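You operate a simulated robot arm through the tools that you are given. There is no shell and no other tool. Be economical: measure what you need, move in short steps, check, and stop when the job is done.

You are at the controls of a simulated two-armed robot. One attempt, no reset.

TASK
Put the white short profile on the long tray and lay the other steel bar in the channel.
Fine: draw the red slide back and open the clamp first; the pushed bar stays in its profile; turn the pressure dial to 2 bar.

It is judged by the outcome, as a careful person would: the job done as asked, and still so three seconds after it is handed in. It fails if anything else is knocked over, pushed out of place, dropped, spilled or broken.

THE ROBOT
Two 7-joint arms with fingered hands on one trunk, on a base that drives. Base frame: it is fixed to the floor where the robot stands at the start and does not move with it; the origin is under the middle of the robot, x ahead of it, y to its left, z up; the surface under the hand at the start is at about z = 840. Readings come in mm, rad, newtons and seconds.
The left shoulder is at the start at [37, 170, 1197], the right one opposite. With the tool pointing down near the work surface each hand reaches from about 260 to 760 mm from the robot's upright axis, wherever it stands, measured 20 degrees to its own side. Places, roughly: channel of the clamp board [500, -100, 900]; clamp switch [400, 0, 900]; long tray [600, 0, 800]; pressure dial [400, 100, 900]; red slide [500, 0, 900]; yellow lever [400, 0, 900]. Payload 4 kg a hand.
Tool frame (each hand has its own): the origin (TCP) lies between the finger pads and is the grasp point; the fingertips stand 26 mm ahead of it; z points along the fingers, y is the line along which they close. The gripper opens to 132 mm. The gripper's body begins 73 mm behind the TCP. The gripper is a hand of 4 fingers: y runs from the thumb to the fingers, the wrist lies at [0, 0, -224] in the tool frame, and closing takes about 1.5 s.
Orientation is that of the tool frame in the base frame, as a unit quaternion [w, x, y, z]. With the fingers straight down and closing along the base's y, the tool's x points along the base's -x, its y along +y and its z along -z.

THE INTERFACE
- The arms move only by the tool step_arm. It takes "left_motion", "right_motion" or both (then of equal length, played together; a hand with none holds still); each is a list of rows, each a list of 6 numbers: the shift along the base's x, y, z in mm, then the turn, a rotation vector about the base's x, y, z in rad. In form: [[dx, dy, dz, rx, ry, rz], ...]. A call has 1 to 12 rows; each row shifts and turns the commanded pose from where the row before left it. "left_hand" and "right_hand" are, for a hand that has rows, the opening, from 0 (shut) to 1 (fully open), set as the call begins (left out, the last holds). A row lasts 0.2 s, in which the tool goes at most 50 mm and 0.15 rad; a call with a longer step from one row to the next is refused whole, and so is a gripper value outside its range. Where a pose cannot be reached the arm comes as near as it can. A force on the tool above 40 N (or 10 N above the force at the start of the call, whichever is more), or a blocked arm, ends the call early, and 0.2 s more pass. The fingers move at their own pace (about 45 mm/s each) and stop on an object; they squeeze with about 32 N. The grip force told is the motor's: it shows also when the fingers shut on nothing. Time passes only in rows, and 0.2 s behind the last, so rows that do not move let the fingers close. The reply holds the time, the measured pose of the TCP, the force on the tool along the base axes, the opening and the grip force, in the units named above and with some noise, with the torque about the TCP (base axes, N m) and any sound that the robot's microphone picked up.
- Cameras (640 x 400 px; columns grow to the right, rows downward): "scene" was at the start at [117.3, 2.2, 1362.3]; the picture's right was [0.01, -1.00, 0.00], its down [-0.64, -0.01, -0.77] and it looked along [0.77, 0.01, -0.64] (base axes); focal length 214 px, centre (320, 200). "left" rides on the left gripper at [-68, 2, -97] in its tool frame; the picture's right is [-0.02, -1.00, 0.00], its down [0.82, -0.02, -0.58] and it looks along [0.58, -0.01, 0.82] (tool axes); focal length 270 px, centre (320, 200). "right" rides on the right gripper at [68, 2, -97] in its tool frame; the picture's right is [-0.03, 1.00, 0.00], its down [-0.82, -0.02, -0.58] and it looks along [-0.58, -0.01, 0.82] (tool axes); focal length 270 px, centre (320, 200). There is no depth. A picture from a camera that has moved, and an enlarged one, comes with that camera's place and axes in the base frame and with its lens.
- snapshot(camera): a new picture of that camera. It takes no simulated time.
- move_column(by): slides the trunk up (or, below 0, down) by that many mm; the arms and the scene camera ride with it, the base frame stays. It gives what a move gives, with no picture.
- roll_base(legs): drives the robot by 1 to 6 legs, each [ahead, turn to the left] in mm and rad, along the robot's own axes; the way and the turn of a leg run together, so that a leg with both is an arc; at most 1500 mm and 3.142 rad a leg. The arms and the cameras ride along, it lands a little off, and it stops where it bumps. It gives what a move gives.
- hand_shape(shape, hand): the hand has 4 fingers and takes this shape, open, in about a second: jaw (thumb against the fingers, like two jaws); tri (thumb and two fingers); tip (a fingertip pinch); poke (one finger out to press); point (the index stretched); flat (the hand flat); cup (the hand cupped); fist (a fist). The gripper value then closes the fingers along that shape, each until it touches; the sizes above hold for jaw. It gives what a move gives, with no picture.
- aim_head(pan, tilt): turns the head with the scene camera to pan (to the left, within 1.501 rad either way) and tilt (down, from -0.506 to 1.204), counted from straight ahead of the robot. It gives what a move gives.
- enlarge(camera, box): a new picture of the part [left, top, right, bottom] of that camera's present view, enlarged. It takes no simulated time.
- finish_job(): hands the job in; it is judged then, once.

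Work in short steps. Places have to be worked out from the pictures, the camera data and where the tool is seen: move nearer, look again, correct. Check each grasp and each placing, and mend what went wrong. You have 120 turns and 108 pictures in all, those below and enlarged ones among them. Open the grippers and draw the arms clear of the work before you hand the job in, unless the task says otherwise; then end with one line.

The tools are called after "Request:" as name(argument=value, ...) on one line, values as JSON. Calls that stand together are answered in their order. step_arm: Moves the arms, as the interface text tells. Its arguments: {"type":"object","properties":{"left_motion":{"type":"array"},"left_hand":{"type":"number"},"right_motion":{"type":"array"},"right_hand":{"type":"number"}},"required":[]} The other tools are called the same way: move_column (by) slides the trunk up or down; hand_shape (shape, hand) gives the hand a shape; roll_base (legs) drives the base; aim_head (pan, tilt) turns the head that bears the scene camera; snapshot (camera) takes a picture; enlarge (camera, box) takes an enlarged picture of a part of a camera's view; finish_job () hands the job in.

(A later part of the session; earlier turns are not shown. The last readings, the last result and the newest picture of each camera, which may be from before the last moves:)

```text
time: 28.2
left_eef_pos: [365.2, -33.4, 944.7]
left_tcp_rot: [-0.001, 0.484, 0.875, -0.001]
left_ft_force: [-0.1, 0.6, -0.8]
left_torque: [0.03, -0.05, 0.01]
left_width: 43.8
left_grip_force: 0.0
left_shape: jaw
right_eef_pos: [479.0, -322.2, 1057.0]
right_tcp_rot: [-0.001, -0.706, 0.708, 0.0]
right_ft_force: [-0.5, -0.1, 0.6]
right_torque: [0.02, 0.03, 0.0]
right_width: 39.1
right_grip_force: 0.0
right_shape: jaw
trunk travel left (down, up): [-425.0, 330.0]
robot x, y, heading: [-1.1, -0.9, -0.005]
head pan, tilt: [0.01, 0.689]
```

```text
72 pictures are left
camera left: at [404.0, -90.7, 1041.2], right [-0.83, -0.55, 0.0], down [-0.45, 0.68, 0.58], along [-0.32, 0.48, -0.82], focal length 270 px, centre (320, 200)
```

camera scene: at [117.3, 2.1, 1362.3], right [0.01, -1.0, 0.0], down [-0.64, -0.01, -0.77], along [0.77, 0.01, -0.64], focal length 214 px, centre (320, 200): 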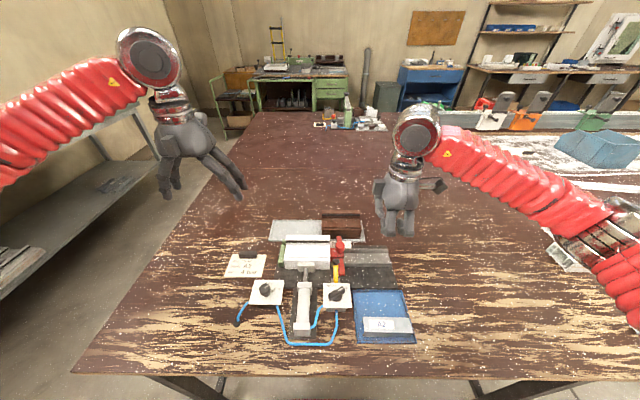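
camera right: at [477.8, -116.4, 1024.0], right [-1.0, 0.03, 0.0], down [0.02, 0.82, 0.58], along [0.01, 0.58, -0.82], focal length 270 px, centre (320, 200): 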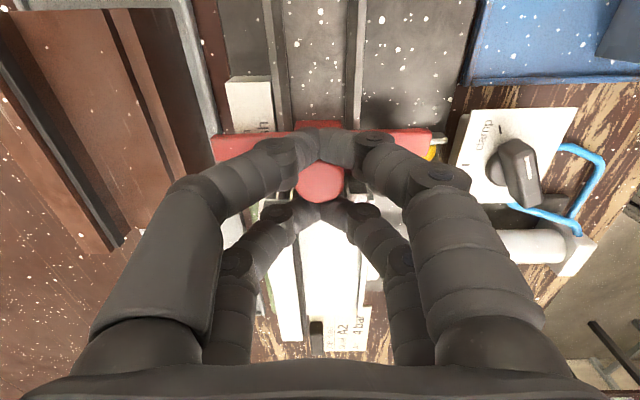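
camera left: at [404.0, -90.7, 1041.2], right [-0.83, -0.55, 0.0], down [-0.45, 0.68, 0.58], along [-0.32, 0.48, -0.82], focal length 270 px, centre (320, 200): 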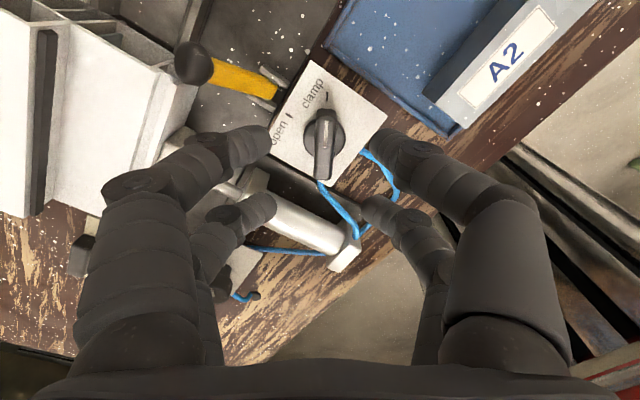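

Handle is aligned with the gap. To keep clear of the lever bracket I narrow the opening to 25 mm, shift 6 mm along the handle, and descend to z≈905.

Request:
step_arm(left_motion=[[-2, 1, 0, 0, 0, 0], [-2, 2, 0, 0, 0, 0], [-1, 1, -10, 0, 0, 0], [0, 0, -10, 0, 0, 0], [0, 0, -10, 0, 0, 0], [0, 0, -10, 0, 0, 0]], left_hand=0.2)

Request:
snapshot(camera="left")

Request:
enlarge(camera="scene", box=[270, 220, 430, 320])

```text
time: 29.6
left_eef_pos: [359.9, -29.8, 904.6]
left_tcp_rot: [0.0, 0.484, 0.875, 0.0]
left_ft_force: [0.8, -0.2, 0.8]
left_torque: [-0.06, -0.01, -0.01]
left_width: 26.9
left_grip_force: 0.1
left_shape: jaw
right_eef_pos: [480.4, -321.5, 1056.2]
right_tcp_rot: [0.001, 0.707, -0.707, -0.001]
right_ft_force: [-0.6, -0.3, -0.4]
right_torque: [0.01, 0.01, -0.01]
right_width: 39.3
right_grip_force: 0.0
right_shape: jaw
trunk travel left (down, up): [-425.0, 330.0]
robot x, y, heading: [2.2, -1.4, 0.001]
head pan, tilt: [0.01, 0.689]
```

```text
71 pictures are left
camera left: at [398.8, -86.4, 1001.7], right [-0.83, -0.55, 0.0], down [-0.45, 0.68, 0.58], along [-0.32, 0.48, -0.82], focal length 270 px, centre (320, 200)
```

left: 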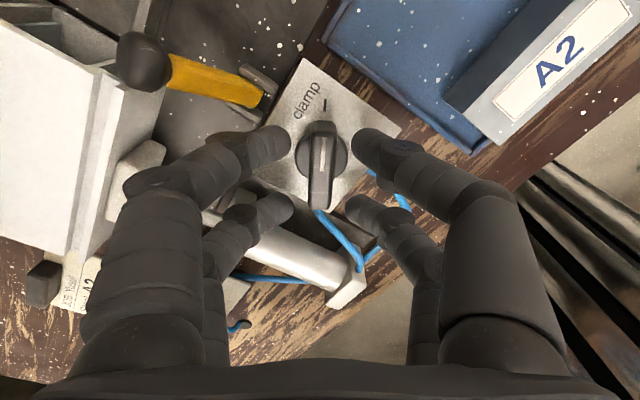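

```text
4.00 times, centred on (350, 270) of scene
camera zoom: at [117.3, 2.2, 1362.3], right [0.01, -1.0, 0.0], down [-0.64, -0.01, -0.77], along [0.77, 0.01, -0.64], focal length 858 px, centre (200, -80)
```

zoom: 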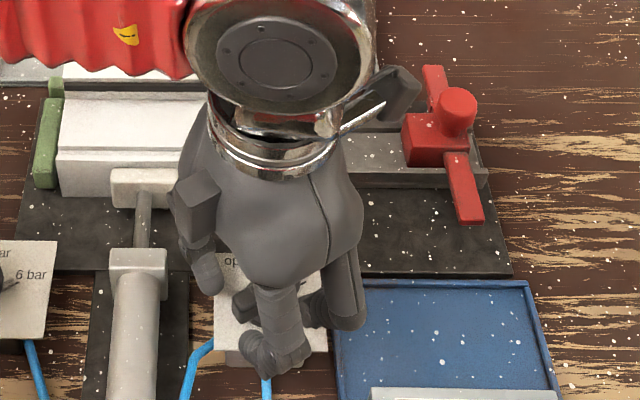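

Well placed. I descend 10 mm more and close on the handle.

Request:
step_arm(left_motion=[[0, 0, -5, 0, 0, 0], [0, 0, -5, 0, 0, 0]])

Request:
step_arm(left_motion=[[0, 0, 0, 0, 0, 0], [0, 0, 0, 0, 0, 0], [0, 0, 0, 0, 0, 0], [0, 0, 0, 0, 0, 0]], left_hand=0)

Request:
snapshot(camera="left")

```text
time: 30.2
left_eef_pos: [359.2, -30.7, 896.7]
left_tcp_rot: [0.001, 0.484, 0.875, 0.0]
left_ft_force: [0.2, 1.1, 9.5]
left_torque: [-0.06, -0.06, -0.01]
left_width: 27.1
left_grip_force: 0.1
left_shape: jaw
right_eef_pos: [479.1, -321.2, 1057.3]
right_tcp_rot: [0.0, 0.707, -0.707, 0.0]
right_ft_force: [0.3, -1.1, -0.1]
right_torque: [-0.01, -0.01, -0.03]
right_width: 39.4
right_grip_force: 0.0
right_shape: jaw
trunk travel left (down, up): [-425.0, 330.0]
robot x, y, heading: [-1.0, -1.8, 0.004]
head pan, tilt: [0.01, 0.689]
```

```text
time: 31.2
left_eef_pos: [359.2, -28.7, 896.1]
left_tcp_rot: [-0.001, 0.484, 0.875, 0.001]
left_ft_force: [-7.9, 9.9, 8.0]
left_torque: [0.36, 0.38, 0.09]
left_width: 13.0
left_grip_force: 32.2
left_shape: jaw
right_eef_pos: [478.8, -321.0, 1057.7]
right_tcp_rot: [0.001, 0.707, -0.707, 0.0]
right_ft_force: [0.7, 0.6, 0.4]
right_torque: [0.01, 0.0, 0.01]
right_width: 39.4
right_grip_force: 0.0
right_shape: jaw
trunk travel left (down, up): [-425.0, 330.0]
robot x, y, heading: [-1.0, -1.6, 0.001]
head pan, tilt: [0.01, 0.689]
```

```text
69 pictures are left
camera left: at [397.3, -85.2, 992.0], right [-0.83, -0.55, 0.0], down [-0.45, 0.68, 0.58], along [-0.32, 0.48, -0.82], focal length 270 px, centre (320, 200)
```

left: 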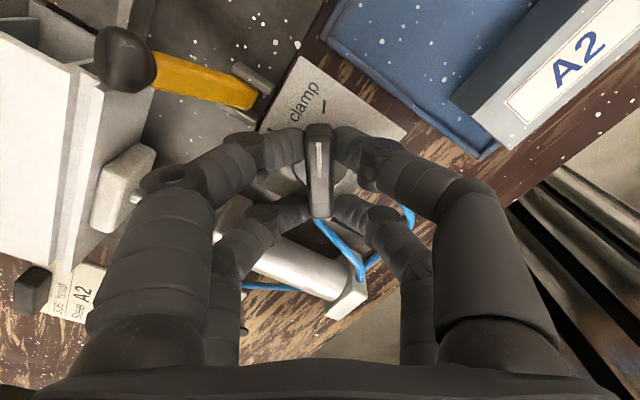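

Gripped at 13 mm. I raise 1.5 mm and turn the handle +60° about its axis to "open".

Request:
step_arm(left_motion=[[0, 0, 1.5, 0, 0, 0], [-0.7, -0.5, 0, 0, 0, 0.149], [-0.65, -0.65, 0, 0, 0, 0.149], [-0.54, -0.7, 0, 0, 0, 0.149], [-0.42, -0.8, 0, 0, 0, 0.149], [-0.3, -0.85, 0, 0, 0, 0.149], [-0.16, -0.9, 0, 0, 0, 0.149], [-0.04, -0.9, 0, 0, 0, 0.149]])

Request:
snapshot(camera="left")

```text
time: 33.0
left_eef_pos: [355.5, -33.1, 897.4]
left_tcp_rot: [0.0, -0.018, 1.0, 0.0]
left_ft_force: [-10.6, 20.3, 0.3]
left_torque: [1.06, 0.79, -0.85]
left_width: 9.0
left_grip_force: 32.0
left_shape: jaw
right_eef_pos: [478.8, -319.6, 1057.6]
right_tcp_rot: [-0.001, -0.707, 0.708, 0.0]
right_ft_force: [-0.2, 0.1, 0.2]
right_torque: [0.0, 0.02, 0.0]
right_width: 39.4
right_grip_force: 0.1
right_shape: jaw
trunk travel left (down, up): [-425.0, 330.0]
robot x, y, heading: [3.0, 3.1, 0.005]
head pan, tilt: [0.01, 0.689]
```

```text
68 pictures are left
camera left: at [426.1, -28.4, 994.4], right [0.06, -1.0, 0.0], down [-0.82, -0.05, 0.58], along [-0.58, -0.03, -0.82], focal length 270 px, centre (320, 200)
```

left: 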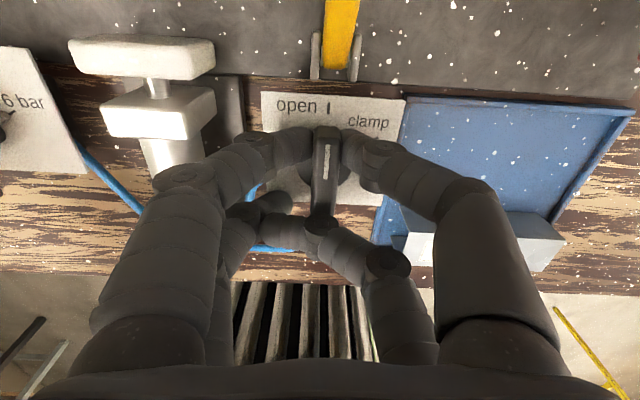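

The clamp has opened (pad retracted), handle points to "open". I release and lift straight up.

Request:
step_arm(left_motion=[[0, 0, 0, 0, 0, 0], [0, 0, 0, 0, 0, 0], [0, 0, 0, 0, 0, 0], [0, 0, 15, 0, 0, 0], [0, 0, 30, 0, 0, 0], [0, 0, 40, 0, 0, 0], [0, 0, 40, 0, 0, 0]], left_hand=0.25)

Request:
snapshot(camera="left")

```text
time: 34.6
left_eef_pos: [356.3, -35.9, 1022.4]
left_tcp_rot: [0.0, -0.016, 1.0, 0.0]
left_ft_force: [-0.8, 0.4, -0.5]
left_torque: [-0.02, 0.01, 0.04]
left_width: 33.1
left_grip_force: 0.0
left_shape: jaw
right_eef_pos: [478.6, -321.7, 1055.7]
right_tcp_rot: [0.0, -0.707, 0.708, -0.001]
right_ft_force: [-0.6, 0.5, -0.1]
right_torque: [-0.03, 0.0, 0.03]
right_width: 39.6
right_grip_force: 0.1
right_shape: jaw
trunk travel left (down, up): [-425.0, 330.0]
robot x, y, heading: [-0.5, -2.2, -0.003]
head pan, tilt: [0.01, 0.689]
```

```text
67 pictures are left
camera left: at [425.8, -31.2, 1118.7], right [0.06, -1.0, 0.0], down [-0.81, -0.05, 0.58], along [-0.58, -0.03, -0.82], focal length 270 px, centre (320, 200)
```

left: 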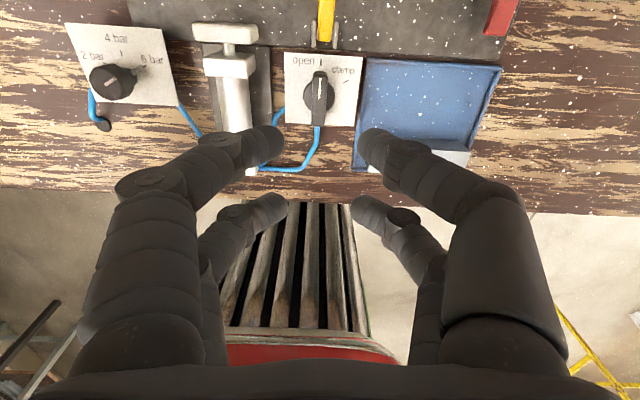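

Switch stands at open. Next the dial: the left hand moves over it at about (366,131) and I look.

Request:
step_arm(left_motion=[[1, 28, -4, 0, 0, 0], [1, 28, -4, 0, 0, 0], [1, 28, -4, 0, 0, 0], [1, 28, -4, 0, 0, 0], [2, 28, -4, 0, 0, 0], [2, 27, -2, 0, 0, 0]])

Request:
enlarge(camera="left", box=[200, 20, 440, 170])

```text
time: 36.0
left_eef_pos: [363.1, 133.5, 998.5]
left_tcp_rot: [-0.001, -0.016, 1.0, 0.0]
left_ft_force: [0.2, -1.0, 0.0]
left_torque: [-0.04, -0.02, -0.02]
left_width: 32.9
left_grip_force: 0.0
left_shape: jaw
right_eef_pos: [479.4, -321.6, 1057.2]
right_tcp_rot: [-0.001, 0.707, -0.707, 0.0]
right_ft_force: [-1.3, -0.6, 0.1]
right_torque: [0.0, -0.02, 0.02]
right_width: 39.1
right_grip_force: 0.0
right_shape: jaw
trunk travel left (down, up): [-425.0, 330.0]
robot x, y, heading: [-2.0, 1.6, 0.006]
head pan, tilt: [0.01, 0.689]
```

```text
2.67 times, centred on (320, 95) of left
camera zoom: at [433.7, 138.1, 1095.2], right [0.06, -1.0, 0.0], down [-0.81, -0.05, 0.58], along [-0.58, -0.03, -0.82], focal length 721 px, centre (320, 480)
```

zoom: 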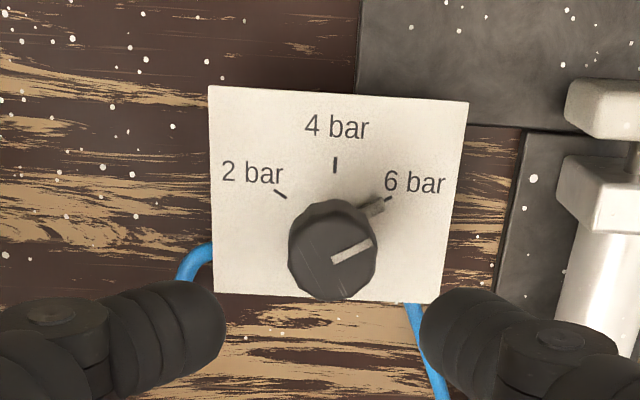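

The dial axis is at about (365.6,131.5), top z≈888; the pointer must turn about +116° from 6 to 2 bar. I'll grip with the near finger pair only: yaw -58°, tcp offset 18 mm to (356,147), partly descended.

Request:
step_arm(left_motion=[[-1, 2, -8, 0, 0, -0.149], [-1, 2, -8, 0, 0, -0.149], [-1, 2, -8, 0, 0, -0.149], [-1, 2, -8, 0, 0, -0.149], [-1, 2, -8, 0, 0, -0.149], [-1, 2, -10, 0, 0, -0.149], [-1, 1.5, -10, 0, 0, -0.149]], left_hand=0.35)

Request:
snapshot(camera="left")

```text
time: 37.6
left_eef_pos: [357.9, 146.0, 939.8]
left_tcp_rot: [0.0, 0.485, 0.874, 0.0]
left_ft_force: [0.0, 0.1, -0.6]
left_torque: [0.03, 0.03, 0.01]
left_width: 45.8
left_grip_force: 0.1
left_shape: jaw
right_eef_pos: [479.9, -321.5, 1057.1]
right_tcp_rot: [0.002, 0.708, -0.707, -0.001]
right_ft_force: [-0.5, 0.2, -0.7]
right_torque: [0.02, 0.01, -0.02]
right_width: 39.2
right_grip_force: 0.0
right_shape: jaw
trunk travel left (down, up): [-425.0, 330.0]
robot x, y, heading: [-0.8, 3.4, -0.002]
head pan, tilt: [0.01, 0.689]
```

```text
65 pictures are left
camera left: at [396.7, 88.9, 1036.3], right [-0.84, -0.55, 0.0], down [-0.45, 0.68, 0.58], along [-0.32, 0.48, -0.82], focal length 270 px, centre (320, 200)
```

left: 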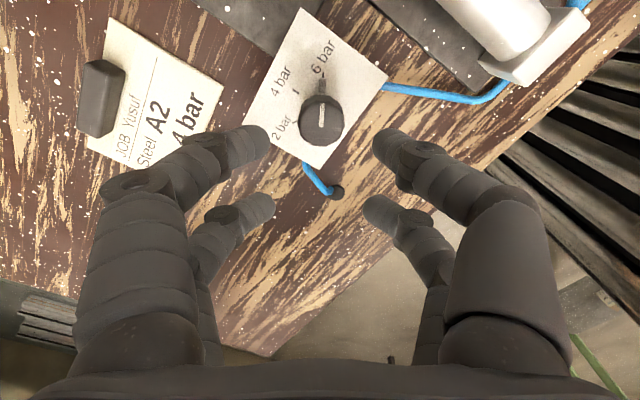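

Dial lines up with the near pair. I descend to z≈901 and close.

Request:
step_arm(left_motion=[[-1, 0.5, -10, 0, 0, 0], [-1, 0.5, -10, 0, 0, 0], [0, 0, -10, 0, 0, 0], [0, 0, -9, 0, 0, 0]])

Request:
snapshot(camera="left")

```text
time: 38.6
left_eef_pos: [354.9, 146.8, 901.9]
left_tcp_rot: [-0.001, 0.484, 0.875, -0.001]
left_ft_force: [0.4, -0.2, 0.3]
left_torque: [0.0, -0.01, 0.02]
left_width: 45.9
left_grip_force: 0.1
left_shape: jaw
right_eef_pos: [479.5, -321.6, 1056.6]
right_tcp_rot: [0.001, 0.707, -0.707, -0.001]
right_ft_force: [0.1, 0.6, 0.8]
right_torque: [-0.03, 0.01, 0.04]
right_width: 39.3
right_grip_force: 0.0
right_shape: jaw
trunk travel left (down, up): [-425.0, 330.0]
robot x, y, heading: [-2.5, 1.7, -0.001]
head pan, tilt: [0.01, 0.689]
```

```text
64 pictures are left
camera left: at [395.0, 90.2, 996.9], right [-0.83, -0.55, 0.0], down [-0.45, 0.68, 0.58], along [-0.32, 0.48, -0.82], focal length 270 px, centre (320, 200)
```

left: 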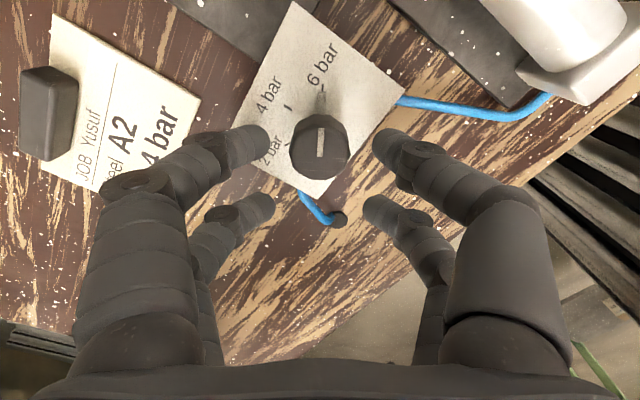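

Good. Closing on the dial.

Request:
step_arm(left_motion=[[0, 0, 0, 0, 0, 0], [0, 0, 0, 0, 0, 0], [0, 0, 0, 0, 0, 0], [0, 0, 0, 0, 0, 0]], left_hand=0)

Request:
snapshot(camera="left")

```text
time: 39.6
left_eef_pos: [356.2, 148.0, 899.6]
left_tcp_rot: [-0.001, 0.484, 0.875, 0.0]
left_ft_force: [0.6, 0.8, -11.1]
left_torque: [0.17, 0.11, -0.02]
left_width: 7.5
left_grip_force: 31.9
left_shape: jaw
right_eef_pos: [480.8, -321.3, 1056.8]
right_tcp_rot: [0.0, 0.708, -0.707, -0.001]
right_ft_force: [0.2, 0.4, 0.4]
right_torque: [-0.01, -0.02, 0.02]
right_width: 39.6
right_grip_force: 0.1
right_shape: jaw
trunk travel left (down, up): [-425.0, 330.0]
robot x, y, heading: [-0.1, 1.8, -0.0]
head pan, tilt: [0.01, 0.689]
```

```text
63 pictures are left
camera left: at [395.1, 90.4, 995.4], right [-0.83, -0.55, 0.0], down [-0.45, 0.68, 0.58], along [-0.32, 0.48, -0.81], focal length 270 px, centre (320, 200)
```

left: 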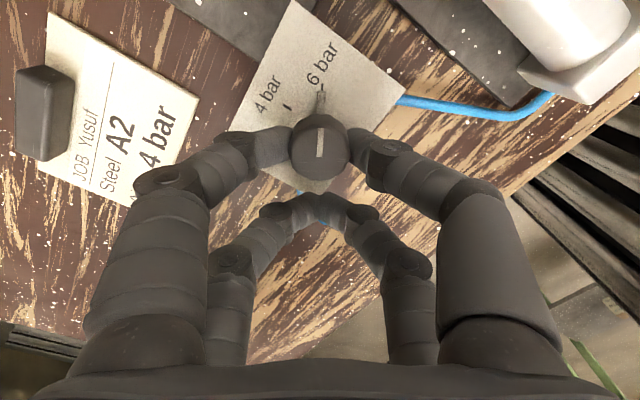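

The near pair holds the dial. I rotate +100° first around the dial axis.

Request:
step_arm(left_motion=[[-2.1, -1.53, 0, 0, 0, 0.145], [-1.86, -1.83, 0, 0, 0, 0.145], [-1.58, -2.07, 0, 0, 0, 0.145], [-1.26, -2.28, 0, 0, 0, 0.145], [-0.92, -2.44, 0, 0, 0, 0.145], [-0.56, -2.54, 0, 0, 0, 0.145], [-0.18, -2.6, 0, 0, 0, 0.145], [0.2, -2.6, 0, 0, 0, 0.145], [0.56, -2.54, 0, 0, 0, 0.145], [0.94, -2.43, 0, 0, 0, 0.145], [1.26, -2.28, 0, 0, 0, 0.145], [1.58, -2.07, 0, 0, 0, 0.145]])

Request:
snapshot(camera="left")

```text
time: 42.2
left_eef_pos: [352.4, 118.0, 901.0]
left_tcp_rot: [-0.001, -0.357, 0.934, 0.0]
left_ft_force: [-5.7, -13.2, -18.6]
left_torque: [-0.44, 0.39, -0.16]
left_width: 6.6
left_grip_force: 31.8
left_shape: jaw
right_eef_pos: [479.4, -322.2, 1056.1]
right_tcp_rot: [-0.001, -0.707, 0.708, 0.001]
right_ft_force: [0.5, -0.5, -0.3]
right_torque: [-0.01, 0.02, 0.0]
right_width: 39.3
right_grip_force: 0.0
right_shape: jaw
trunk travel left (down, up): [-425.0, 330.0]
robot x, y, heading: [1.1, -0.5, -0.006]
head pan, tilt: [0.01, 0.689]
```

```text
62 pictures are left
camera left: at [403.2, 165.6, 997.1], right [0.69, -0.73, 0.0], down [-0.59, -0.56, 0.58], along [-0.42, -0.4, -0.82], focal length 270 px, centre (320, 200)
```

left: 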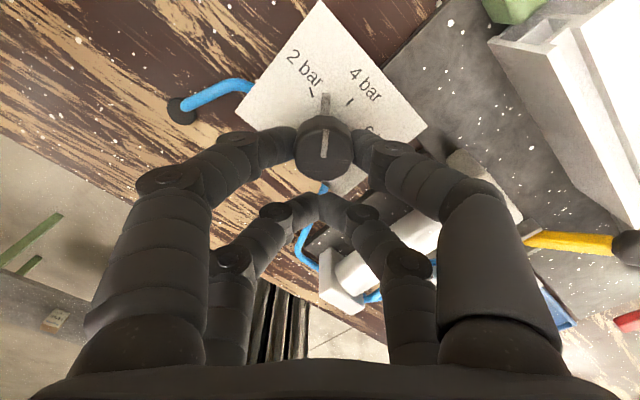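

The pointer turned with the hand; about 16° to go to the 2 bar tick.

Request:
step_arm(left_motion=[[1.86, -1.82, 0, 0, 0, 0.145], [2.1, -1.53, 0, 0, 0, 0.145]])

Request:
enlarge(camera="left", box=[220, 20, 420, 145])

```text
time: 42.8
left_eef_pos: [356.6, 115.0, 901.0]
left_tcp_rot: [-0.001, -0.488, 0.873, 0.001]
left_ft_force: [-5.4, -16.0, -18.0]
left_torque: [-0.56, 0.28, -0.1]
left_width: 6.5
left_grip_force: 32.4
left_shape: jaw
right_eef_pos: [479.1, -322.8, 1056.0]
right_tcp_rot: [0.0, -0.707, 0.708, 0.001]
right_ft_force: [0.6, 0.2, 0.3]
right_torque: [0.02, 0.0, 0.0]
right_width: 39.1
right_grip_force: 0.1
right_shape: jaw
trunk travel left (down, up): [-425.0, 330.0]
robot x, y, heading: [-3.6, -2.8, 0.001]
head pan, tilt: [0.01, 0.689]
```

```text
3.20 times, centred on (320, 82) of left
camera zoom: at [392.1, 174.3, 997.0], right [0.87, -0.5, 0.0], down [-0.41, -0.71, 0.58], along [-0.29, -0.5, -0.82], focal length 865 px, centre (320, 576)
```

zoom: 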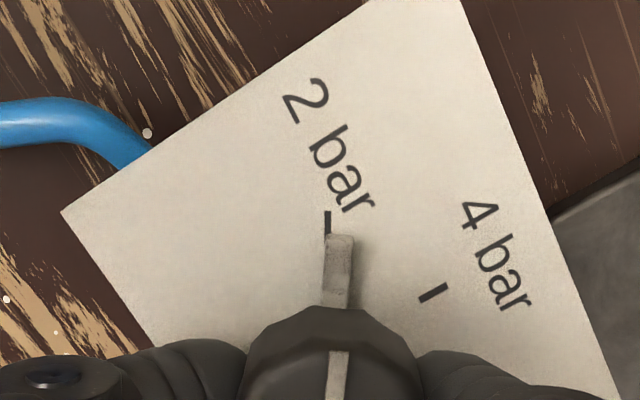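

Nearly there — a few degrees more, then release.

Request:
step_arm(left_motion=[[1.1, -0.6, 0, 0, 0, 0.08], [0, 0, 0, 0, 0, 0]])

Request:
enlarge(camera="left", box=[220, 20, 420, 145])

```text
time: 43.4
left_eef_pos: [356.6, 113.7, 901.2]
left_tcp_rot: [-0.001, -0.523, 0.852, 0.0]
left_ft_force: [-3.3, -17.1, -18.3]
left_torque: [-0.53, 0.28, -0.09]
left_width: 6.8
left_grip_force: 32.2
left_shape: jaw
right_eef_pos: [480.6, -322.2, 1056.2]
right_tcp_rot: [0.0, -0.707, 0.708, 0.0]
right_ft_force: [-0.8, -0.4, -1.0]
right_torque: [0.03, 0.0, 0.01]
right_width: 39.4
right_grip_force: 0.1
right_shape: jaw
trunk travel left (down, up): [-425.0, 330.0]
robot x, y, heading: [0.1, 2.4, -0.001]
head pan, tilt: [0.01, 0.689]
```

```text
3.20 times, centred on (320, 82) of left
camera zoom: at [388.5, 176.1, 997.0], right [0.9, -0.43, 0.0], down [-0.35, -0.74, 0.58], along [-0.25, -0.52, -0.82], focal length 865 px, centre (320, 576)
```

zoom: 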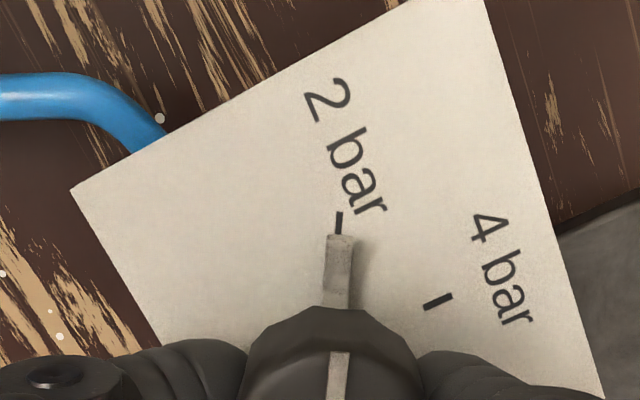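

The pointer is on the 2 bar tick. I open and lift straight up.

Request:
step_arm(left_motion=[[0, 0, 0, 0, 0, 0], [0, 0, 0, 0, 0, 0], [0, 0, 0, 0, 0, 0], [0, 0, 0, 0, 0, 0], [0, 0, 15, 0, 0, 0], [0, 0, 30, 0, 0, 0], [0, 0, 40, 0, 0, 0], [0, 0, 40, 0, 0, 0]], left_hand=0.4)

Request:
snapshot(camera="left")

```text
time: 45.2
left_eef_pos: [355.8, 115.1, 1027.1]
left_tcp_rot: [-0.001, -0.522, 0.853, 0.001]
left_ft_force: [0.2, 0.0, -1.2]
left_torque: [-0.02, -0.02, 0.04]
left_width: 52.3
left_grip_force: 0.1
left_shape: jaw
right_eef_pos: [479.4, -322.5, 1056.5]
right_tcp_rot: [0.0, 0.708, -0.706, 0.0]
right_ft_force: [0.6, 0.0, 0.6]
right_torque: [0.01, -0.01, 0.0]
right_width: 39.3
right_grip_force: 0.0
right_shape: jaw
trunk travel left (down, up): [-425.0, 330.0]
robot x, y, heading: [4.2, 0.5, -0.004]
head pan, tilt: [0.01, 0.689]
```

```text
59 pictures are left
camera left: at [387.7, 177.7, 1123.6], right [0.9, -0.43, 0.0], down [-0.35, -0.74, 0.58], along [-0.25, -0.52, -0.82], focal length 270 px, centre (320, 200)
```

left: 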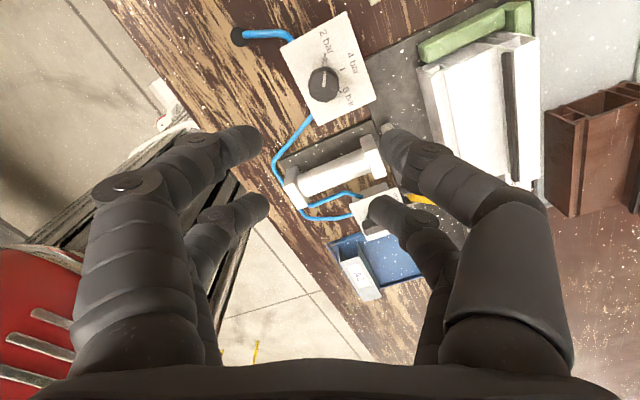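

Dial reads 2 bar. Now the profile: left hand to yaw +90° above it (481,38), opened fully, to look.

Request:
step_arm(left_motion=[[20, -10, 10, 0, 0, 0.12], [25, -14, 10, 0, 0, 0.12], [25, -14, 0, 0, 0, 0.12], [25, -14, 0, 0, 0, 0.11], [20, -14, 0, 0, 0, 0], [10, -11, 0, 0, 0, 0], [0, 0, 0, 0, 0, 0]], left_hand=0.8)

Request:
snapshot(camera="left")

Request:
enlarge(camera="scene", box=[240, 200, 400, 300])

```text
time: 46.8
left_eef_pos: [481.4, 38.3, 1046.5]
left_tcp_rot: [0.0, 0.707, -0.707, 0.001]
left_ft_force: [0.4, 0.8, 0.3]
left_torque: [-0.02, -0.03, 0.0]
left_width: 105.2
left_grip_force: 0.1
left_shape: jaw
right_eef_pos: [478.6, -320.7, 1057.6]
right_tcp_rot: [-0.001, -0.707, 0.707, 0.0]
right_ft_force: [-0.1, 0.0, 0.3]
right_torque: [-0.02, 0.04, 0.0]
right_width: 39.2
right_grip_force: 0.1
right_shape: jaw
trunk travel left (down, up): [-425.0, 330.0]
robot x, y, heading: [1.1, 3.1, -0.002]
head pan, tilt: [0.01, 0.689]
```

```text
58 pictures are left
camera left: at [481.7, 107.7, 1142.9], right [1.0, 0.03, 0.0], down [0.02, -0.82, 0.58], along [0.01, -0.58, -0.82], focal length 270 px, centre (320, 200)
```

left: 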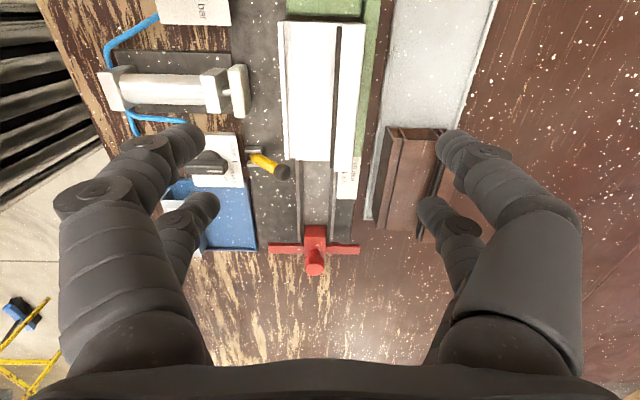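

```text
4.00 times, centred on (320, 250) of scene
camera zoom: at [117.3, 2.3, 1362.3], right [0.01, -1.0, 0.0], down [-0.64, -0.01, -0.77], along [0.77, 0.01, -0.64], focal length 858 px, centre (320, 0)
```

zoom: 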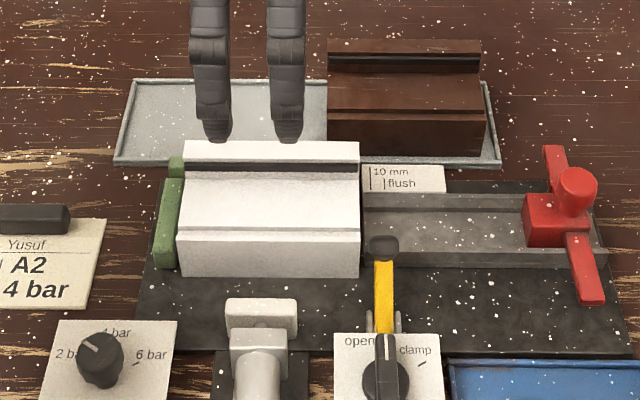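

Pad has retracted ~40 mm. The profile spans x≈449–518, y≈-20–96; I descend with jaws at ±52 mm around x=483 in two stages.

Request:
step_arm(left_motion=[[1, -1, -25, 0, 0, 0], [1, -1, -25, 0, 0, 0], [0, 0, -25, 0, 0, 0], [0, 0, -25, 0, 0, 0]])

Request:
snapshot(camera="left")

Request:
enlarge(camera="scene", box=[240, 190, 400, 290])

```text
time: 47.8
left_eef_pos: [484.7, 35.9, 945.8]
left_tcp_rot: [0.0, 0.707, -0.707, 0.0]
left_ft_force: [0.6, 0.1, 0.5]
left_torque: [0.03, 0.01, 0.04]
left_width: 105.3
left_grip_force: 0.1
left_shape: jaw
right_eef_pos: [479.0, -321.4, 1056.0]
right_tcp_rot: [0.001, 0.707, -0.707, 0.0]
right_ft_force: [0.0, -0.5, -0.4]
right_torque: [-0.02, 0.01, -0.03]
right_width: 39.4
right_grip_force: 0.2
right_shape: jaw
trunk travel left (down, up): [-425.0, 330.0]
robot x, y, heading: [-0.2, 1.9, -0.003]
head pan, tilt: [0.01, 0.689]
```

```text
56 pictures are left
camera left: at [483.7, 105.5, 1042.2], right [1.0, 0.02, 0.0], down [0.02, -0.82, 0.58], along [0.01, -0.58, -0.82], focal length 270 px, centre (320, 200)
```

left: 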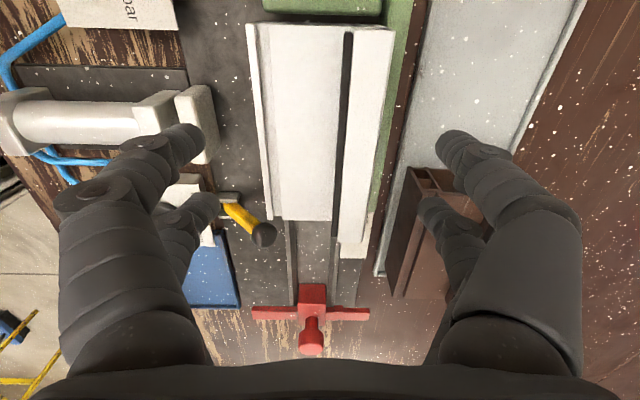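

```text
4.00 times, centred on (320, 240) of scene
camera zoom: at [117.5, 2.2, 1362.3], right [0.01, -1.0, 0.0], down [-0.64, -0.01, -0.77], along [0.77, 0.01, -0.64], focal length 858 px, centre (320, 40)
```

zoom: 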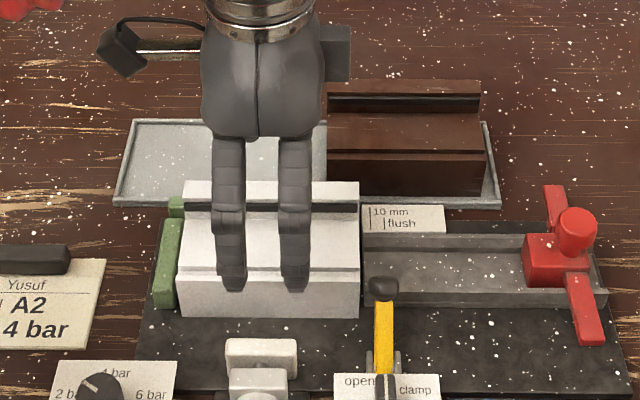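

The clamp pad (front face x≈422) is near the front fingers; I narrow to 88 mm and shift to x≈486 before descending to z≈915, then look.

Request:
step_arm(left_motion=[[1, 0, 0, 0, 0, 0], [0.5, 0, 0, 0, 0, 0], [0, 0, -10, 0, 0, 0], [0, 0, -10, 0, 0, 0], [0, 0, -10, 0, 0, 0]], left_hand=0.67)

Request:
snapshot(camera="left")

Request:
enlarge(camera="scene", box=[260, 200, 380, 275])

```text
time: 49.0
left_eef_pos: [485.8, 37.4, 915.5]
left_tcp_rot: [-0.001, -0.706, 0.708, 0.001]
left_ft_force: [0.4, 0.4, 0.6]
left_torque: [0.02, 0.0, -0.02]
left_width: 88.6
left_grip_force: 0.0
left_shape: jaw
right_eef_pos: [480.2, -320.3, 1056.6]
right_tcp_rot: [-0.002, -0.707, 0.708, 0.0]
right_ft_force: [0.1, -0.2, -0.5]
right_torque: [0.0, -0.01, -0.01]
right_width: 39.2
right_grip_force: 0.0
right_shape: jaw
trunk travel left (down, up): [-425.0, 330.0]
robot x, y, heading: [-1.5, -0.1, -0.004]
head pan, tilt: [0.01, 0.689]
```

```text
54 pictures are left
camera left: at [485.2, 105.3, 1012.2], right [1.0, 0.02, 0.0], down [0.02, -0.82, 0.58], along [0.01, -0.58, -0.82], focal length 270 px, centre (320, 200)
```

left: 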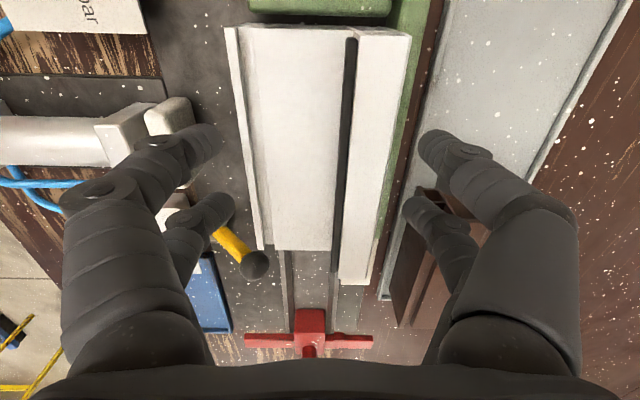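

```text
5.33 times, centred on (320, 238) of scene
camera zoom: at [117.4, 2.2, 1362.3], right [0.01, -1.0, 0.0], down [-0.64, -0.01, -0.77], along [0.77, 0.01, -0.64], focal length 1144 px, centre (320, 0)
```

zoom: 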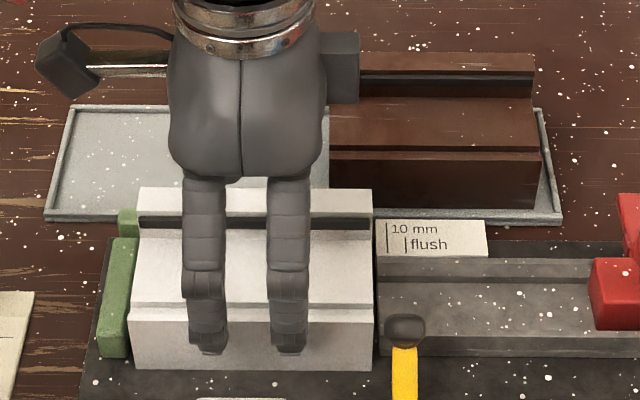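

Well centred and clear of the pad. I descend to z≈900 and close.

Request:
step_arm(left_motion=[[0, -1, -5, 0, 0, 0], [0, 0, -5, 0, 0, 0], [0, 0, -5, 0, 0, 0]])

Request:
step_arm(left_motion=[[0, 0, 0, 0, 0, 0], [0, 0, 0, 0, 0, 0], [0, 0, 0, 0, 0, 0], [0, 0, 0, 0, 0, 0]], left_hand=0)

Request:
snapshot(camera="left")

Request:
enlarge(camera="scene", box=[260, 200, 380, 275])

```text
time: 49.8
left_eef_pos: [487.0, 35.6, 900.2]
left_tcp_rot: [-0.001, -0.707, 0.707, 0.001]
left_ft_force: [-0.1, 0.3, 0.9]
left_torque: [0.02, -0.01, 0.01]
left_width: 88.9
left_grip_force: 0.1
left_shape: jaw
right_eef_pos: [479.7, -322.1, 1056.6]
right_tcp_rot: [0.002, 0.708, -0.706, 0.0]
right_ft_force: [-0.1, -0.2, 0.1]
right_torque: [0.05, 0.01, -0.02]
right_width: 39.2
right_grip_force: 0.0
right_shape: jaw
trunk travel left (down, up): [-425.0, 330.0]
robot x, y, heading: [-3.1, 1.2, -0.003]
head pan, tilt: [0.01, 0.689]
```

```text
time: 50.8
left_eef_pos: [483.6, 35.4, 901.7]
left_tcp_rot: [0.001, -0.706, 0.708, 0.0]
left_ft_force: [-5.3, 2.0, 12.1]
left_torque: [0.04, -0.59, -0.14]
left_width: 66.0
left_grip_force: 31.7
left_shape: jaw
right_eef_pos: [478.1, -320.5, 1057.9]
right_tcp_rot: [0.0, 0.708, -0.707, 0.0]
right_ft_force: [-0.4, -0.3, 0.2]
right_torque: [0.05, 0.04, 0.01]
right_width: 39.4
right_grip_force: 0.0
right_shape: jaw
trunk travel left (down, up): [-425.0, 330.0]
robot x, y, heading: [3.5, 0.7, 0.001]
head pan, tilt: [0.01, 0.689]
```

```text
52 pictures are left
camera left: at [484.0, 104.0, 998.4], right [1.0, 0.02, 0.0], down [0.02, -0.82, 0.58], along [0.01, -0.58, -0.82], focal length 270 px, centre (320, 200)
```

left: 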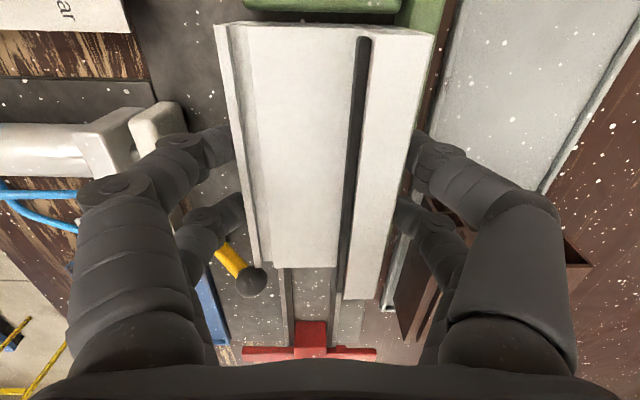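

```text
5.33 times, centred on (320, 238) of scene
camera zoom: at [115.4, 2.3, 1362.6], right [0.01, -1.0, 0.0], down [-0.64, -0.01, -0.77], along [0.77, 0.01, -0.64], focal length 1144 px, centre (320, 0)
```

zoom: 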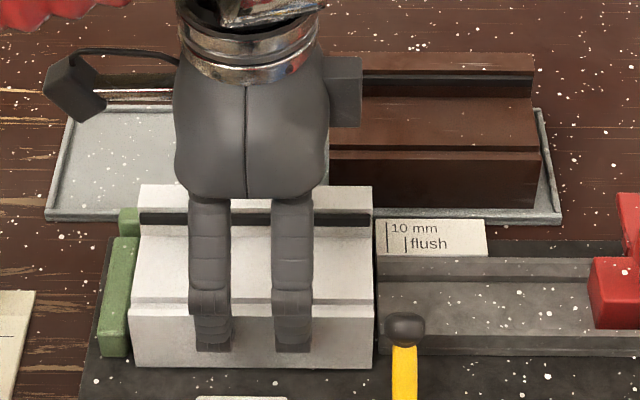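

Grip holds at 66 mm width. I lift slowly 30 mm and check.

Request:
step_arm(left_motion=[[0, 0, 5, 0, 0, 0], [0, 0, 5, 0, 0, 0], [0, 0, 10, 0, 0, 0], [0, 0, 10, 0, 0, 0], [0, 0, 0, 0, 0, 0]])

Request:
enlarge(camera="scene", box=[240, 190, 400, 290])

```text
time: 52.0
left_eef_pos: [485.8, 36.0, 931.1]
left_tcp_rot: [0.0, 0.707, -0.707, 0.0]
left_ft_force: [-3.3, -0.2, -1.7]
left_torque: [0.01, 0.16, 0.03]
left_width: 62.1
left_grip_force: 31.9
left_shape: jaw
right_eef_pos: [478.1, -321.7, 1056.9]
right_tcp_rot: [-0.001, -0.707, 0.707, 0.0]
right_ft_force: [0.4, -0.6, 0.6]
right_torque: [-0.02, 0.0, -0.02]
right_width: 39.6
right_grip_force: 0.1
right_shape: jaw
trunk travel left (down, up): [-425.0, 330.0]
robot x, y, heading: [-4.9, 2.0, 0.002]
head pan, tilt: [0.01, 0.689]
```

```text
4.00 times, centred on (320, 240) of scene
camera zoom: at [117.1, 2.2, 1362.3], right [0.01, -1.0, 0.0], down [-0.64, -0.01, -0.77], along [0.77, 0.01, -0.64], focal length 858 px, centre (320, 40)
```

zoom: 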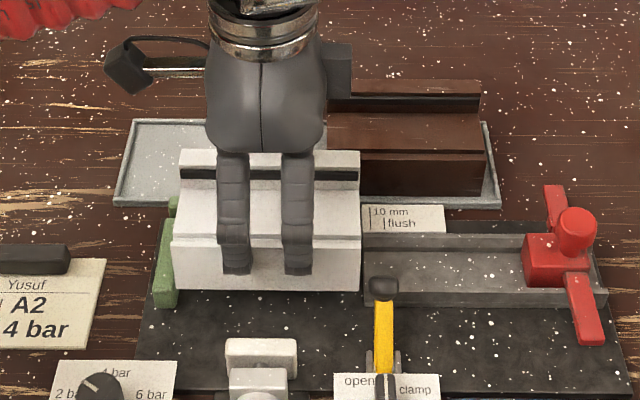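

Lifted and level. I raise another 40 mm and check that the pushed bar came along (view the profile end with the right camera later).

Request:
step_arm(left_motion=[[0, 0, 10, 0, 0, 0], [0, 0, 15, 0, 0, 0], [0, 0, 15, 0, 0, 0], [0, 0, 10, 0, 0, 0], [0, 0, 0, 0, 0, 0]])

Request:
snapshot(camera="left")

Request:
enlarge(camera="scene", box=[240, 170, 440, 295])

Request:
snapshot(camera="right")

```text
time: 53.2
left_eef_pos: [486.7, 35.5, 981.3]
left_tcp_rot: [0.001, 0.707, -0.707, 0.0]
left_ft_force: [-0.2, -0.3, -2.7]
left_torque: [-0.02, 0.02, 0.01]
left_width: 61.9
left_grip_force: 32.3
left_shape: jaw
right_eef_pos: [480.2, -322.3, 1056.3]
right_tcp_rot: [0.001, 0.707, -0.707, 0.0]
right_ft_force: [-0.7, -0.3, 0.3]
right_torque: [-0.02, -0.01, 0.02]
right_width: 39.2
right_grip_force: 0.0
right_shape: jaw
trunk travel left (down, up): [-425.0, 330.0]
robot x, y, heading: [-3.0, 1.1, 0.001]
head pan, tilt: [0.01, 0.689]
```

```text
49 pictures are left
camera left: at [485.5, 104.4, 1077.3], right [1.0, 0.02, 0.0], down [0.02, -0.82, 0.58], along [0.01, -0.58, -0.82], focal length 270 px, centre (320, 200)
```

left: 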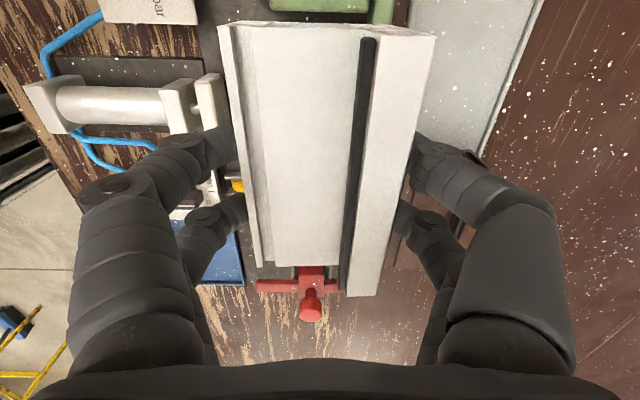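

```text
3.20 times, centred on (340, 232) of scene
camera zoom: at [117.6, 2.2, 1362.3], right [0.01, -1.0, 0.0], down [-0.64, -0.01, -0.77], along [0.77, 0.01, -0.64], focal length 686 px, centre (256, 96)
```

zoom: 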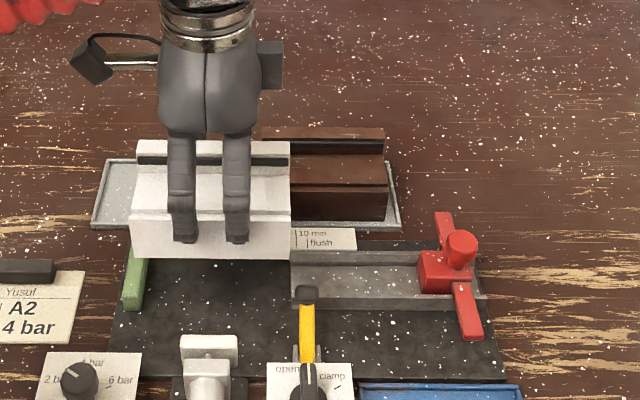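

```text
47 pictures are left
camera right: at [478.3, -389.4, 1154.4], right [-1.0, 0.03, 0.0], down [0.02, 0.82, 0.58], along [0.01, 0.58, -0.82], focal length 270 px, centre (320, 200)
```

right: 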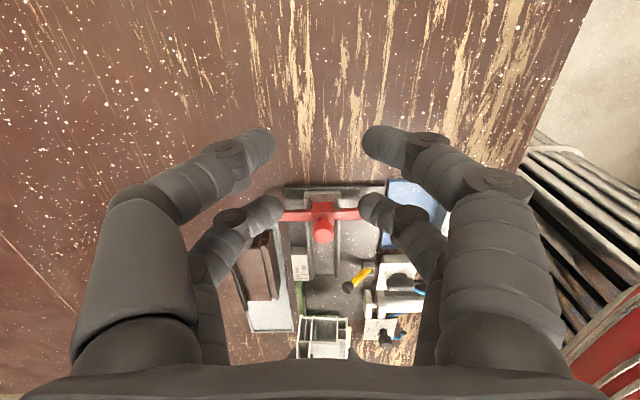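

Nothing was left on the board. I zoom in the right camera on the profile's end.

Request:
enlarge(camera="right", box=[260, 280, 380, 370])

```text
4.44 times, centred on (320, 325) of right
camera zoom: at [478.3, -389.4, 1154.4], right [-1.0, 0.03, 0.0], down [0.02, 0.82, 0.58], along [0.01, 0.58, -0.82], focal length 1201 px, centre (320, -356)
```

zoom: 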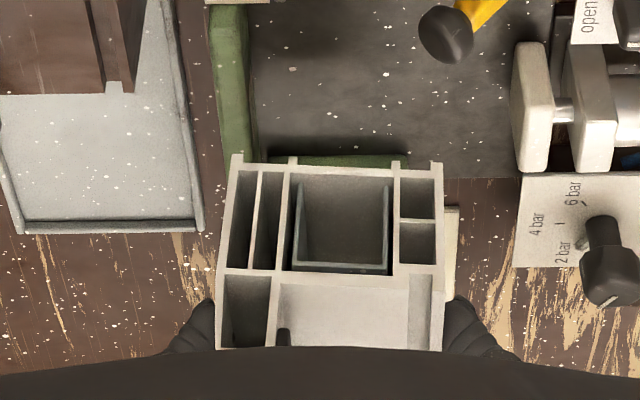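

The steel U-bar is visible inside the profile's cell. I carry the profile level: first +y, then +x over the tray's free half.

Request:
step_arm(left_motion=[[0, 15, 0, 0, 0, 0], [0, 15, 0, 0, 0, 0], [0, 14, 0, 0, 0, 0], [15, 0, 0, 0, 0, 0], [17, 0, 0, 0, 0, 0], [17, 0, 0, 0, 0, 0], [17, 0, 0, 0, 0, 0], [17, 0, 0, 0, 0, 0], [15, 0, 0, 0, 0, 0], [0, 0, 0, 0, 0, 0]])

Request:
snapshot(camera="left")

Request:
enlarge(camera="scene", box=[230, 140, 430, 265])

```text
time: 55.4
left_eef_pos: [584.8, 79.2, 980.4]
left_tcp_rot: [-0.001, -0.707, 0.707, 0.0]
left_ft_force: [0.5, 0.3, -1.5]
left_torque: [0.02, -0.02, 0.01]
left_width: 62.2
left_grip_force: 32.1
left_shape: jaw
right_eef_pos: [478.9, -321.7, 1056.7]
right_tcp_rot: [0.001, 0.707, -0.707, -0.002]
right_ft_force: [-0.1, -0.1, -0.2]
right_torque: [-0.02, 0.0, 0.0]
right_width: 39.5
right_grip_force: 0.1
right_shape: jaw
trunk travel left (down, up): [-425.0, 330.0]
robot x, y, heading: [-2.0, -3.0, -0.001]
head pan, tilt: [0.01, 0.689]
```

```text
45 pictures are left
camera left: at [584.5, 147.8, 1076.6], right [1.0, 0.02, 0.0], down [0.02, -0.82, 0.58], along [0.01, -0.58, -0.82], focal length 270 px, centre (320, 200)
```

left: 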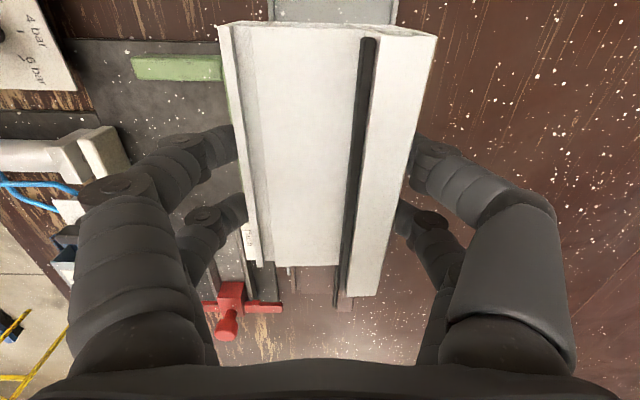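

```text
3.20 times, centred on (330, 202) of scene
camera zoom: at [117.5, 2.3, 1362.3], right [0.01, -1.0, 0.0], down [-0.64, -0.01, -0.77], along [0.77, 0.01, -0.64], focal length 686 px, centre (288, 192)
```

zoom: 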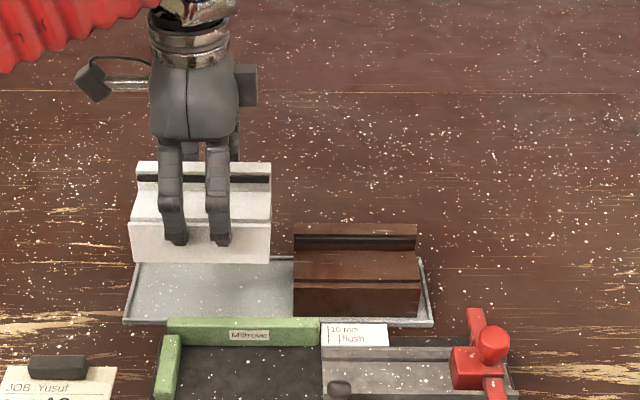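

Left camera says the tray spans x≈549–635 (centre ~591). I shift +5 mm and descend to z≈925 to check alignment.

Request:
step_arm(left_motion=[[3, 0, -10, 0, 0, 0], [2, 0, -15, 0, 0, 0], [0, 0, -15, 0, 0, 0], [0, 0, -15, 0, 0, 0], [0, 0, 0, 0, 0, 0]])

Request:
snapshot(camera="left")

Request:
enlarge(camera="scene", box=[250, 180, 410, 280])

Request:
enlarge(camera="right", box=[200, 220, 360, 350])

```text
time: 56.6
left_eef_pos: [589.5, 79.5, 925.4]
left_tcp_rot: [0.0, -0.707, 0.707, 0.001]
left_ft_force: [-0.5, 0.3, -2.5]
left_torque: [-0.02, 0.01, 0.02]
left_width: 62.0
left_grip_force: 32.2
left_shape: jaw
right_eef_pos: [479.4, -322.5, 1056.3]
right_tcp_rot: [-0.001, -0.707, 0.707, 0.001]
right_ft_force: [-0.4, -1.5, -1.5]
right_torque: [-0.02, 0.0, 0.0]
right_width: 39.6
right_grip_force: 0.1
right_shape: jaw
trunk travel left (down, up): [-425.0, 330.0]
robot x, y, heading: [-2.4, -3.6, -0.003]
head pan, tilt: [0.01, 0.689]
```

```text
43 pictures are left
camera left: at [588.7, 147.8, 1021.7], right [1.0, 0.02, 0.0], down [0.02, -0.82, 0.58], along [0.01, -0.58, -0.82], focal length 270 px, centre (320, 200)
```

left: 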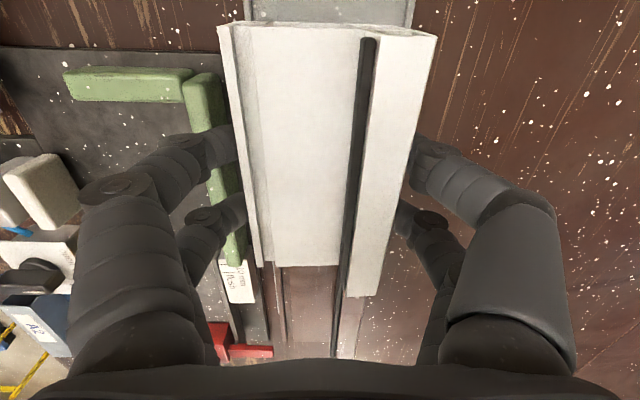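

```text
4.00 times, centred on (330, 230) of scene
camera zoom: at [117.5, 2.2, 1362.3], right [0.01, -1.0, 0.0], down [-0.64, -0.01, -0.77], along [0.77, 0.01, -0.64], focal length 858 px, centre (280, 80)
```

zoom: 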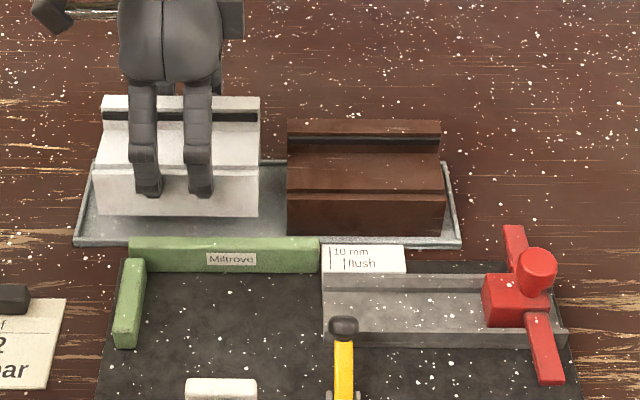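

```text
3.08 times, centred on (280, 285) of right
camera zoom: at [478.2, -389.3, 1154.5], right [-1.0, 0.03, 0.0], down [0.02, 0.82, 0.58], along [0.01, 0.58, -0.82], focal length 832 px, centre (443, -62)
```

zoom: 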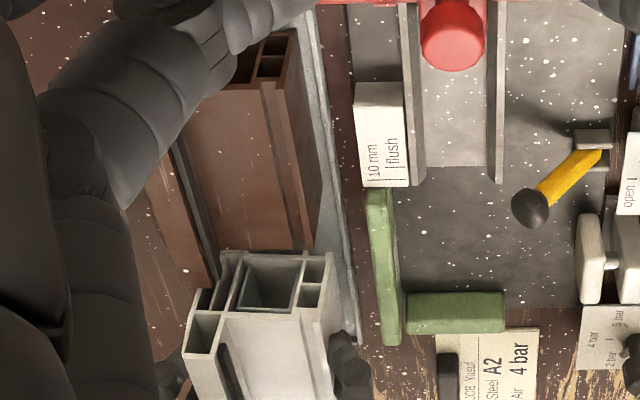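

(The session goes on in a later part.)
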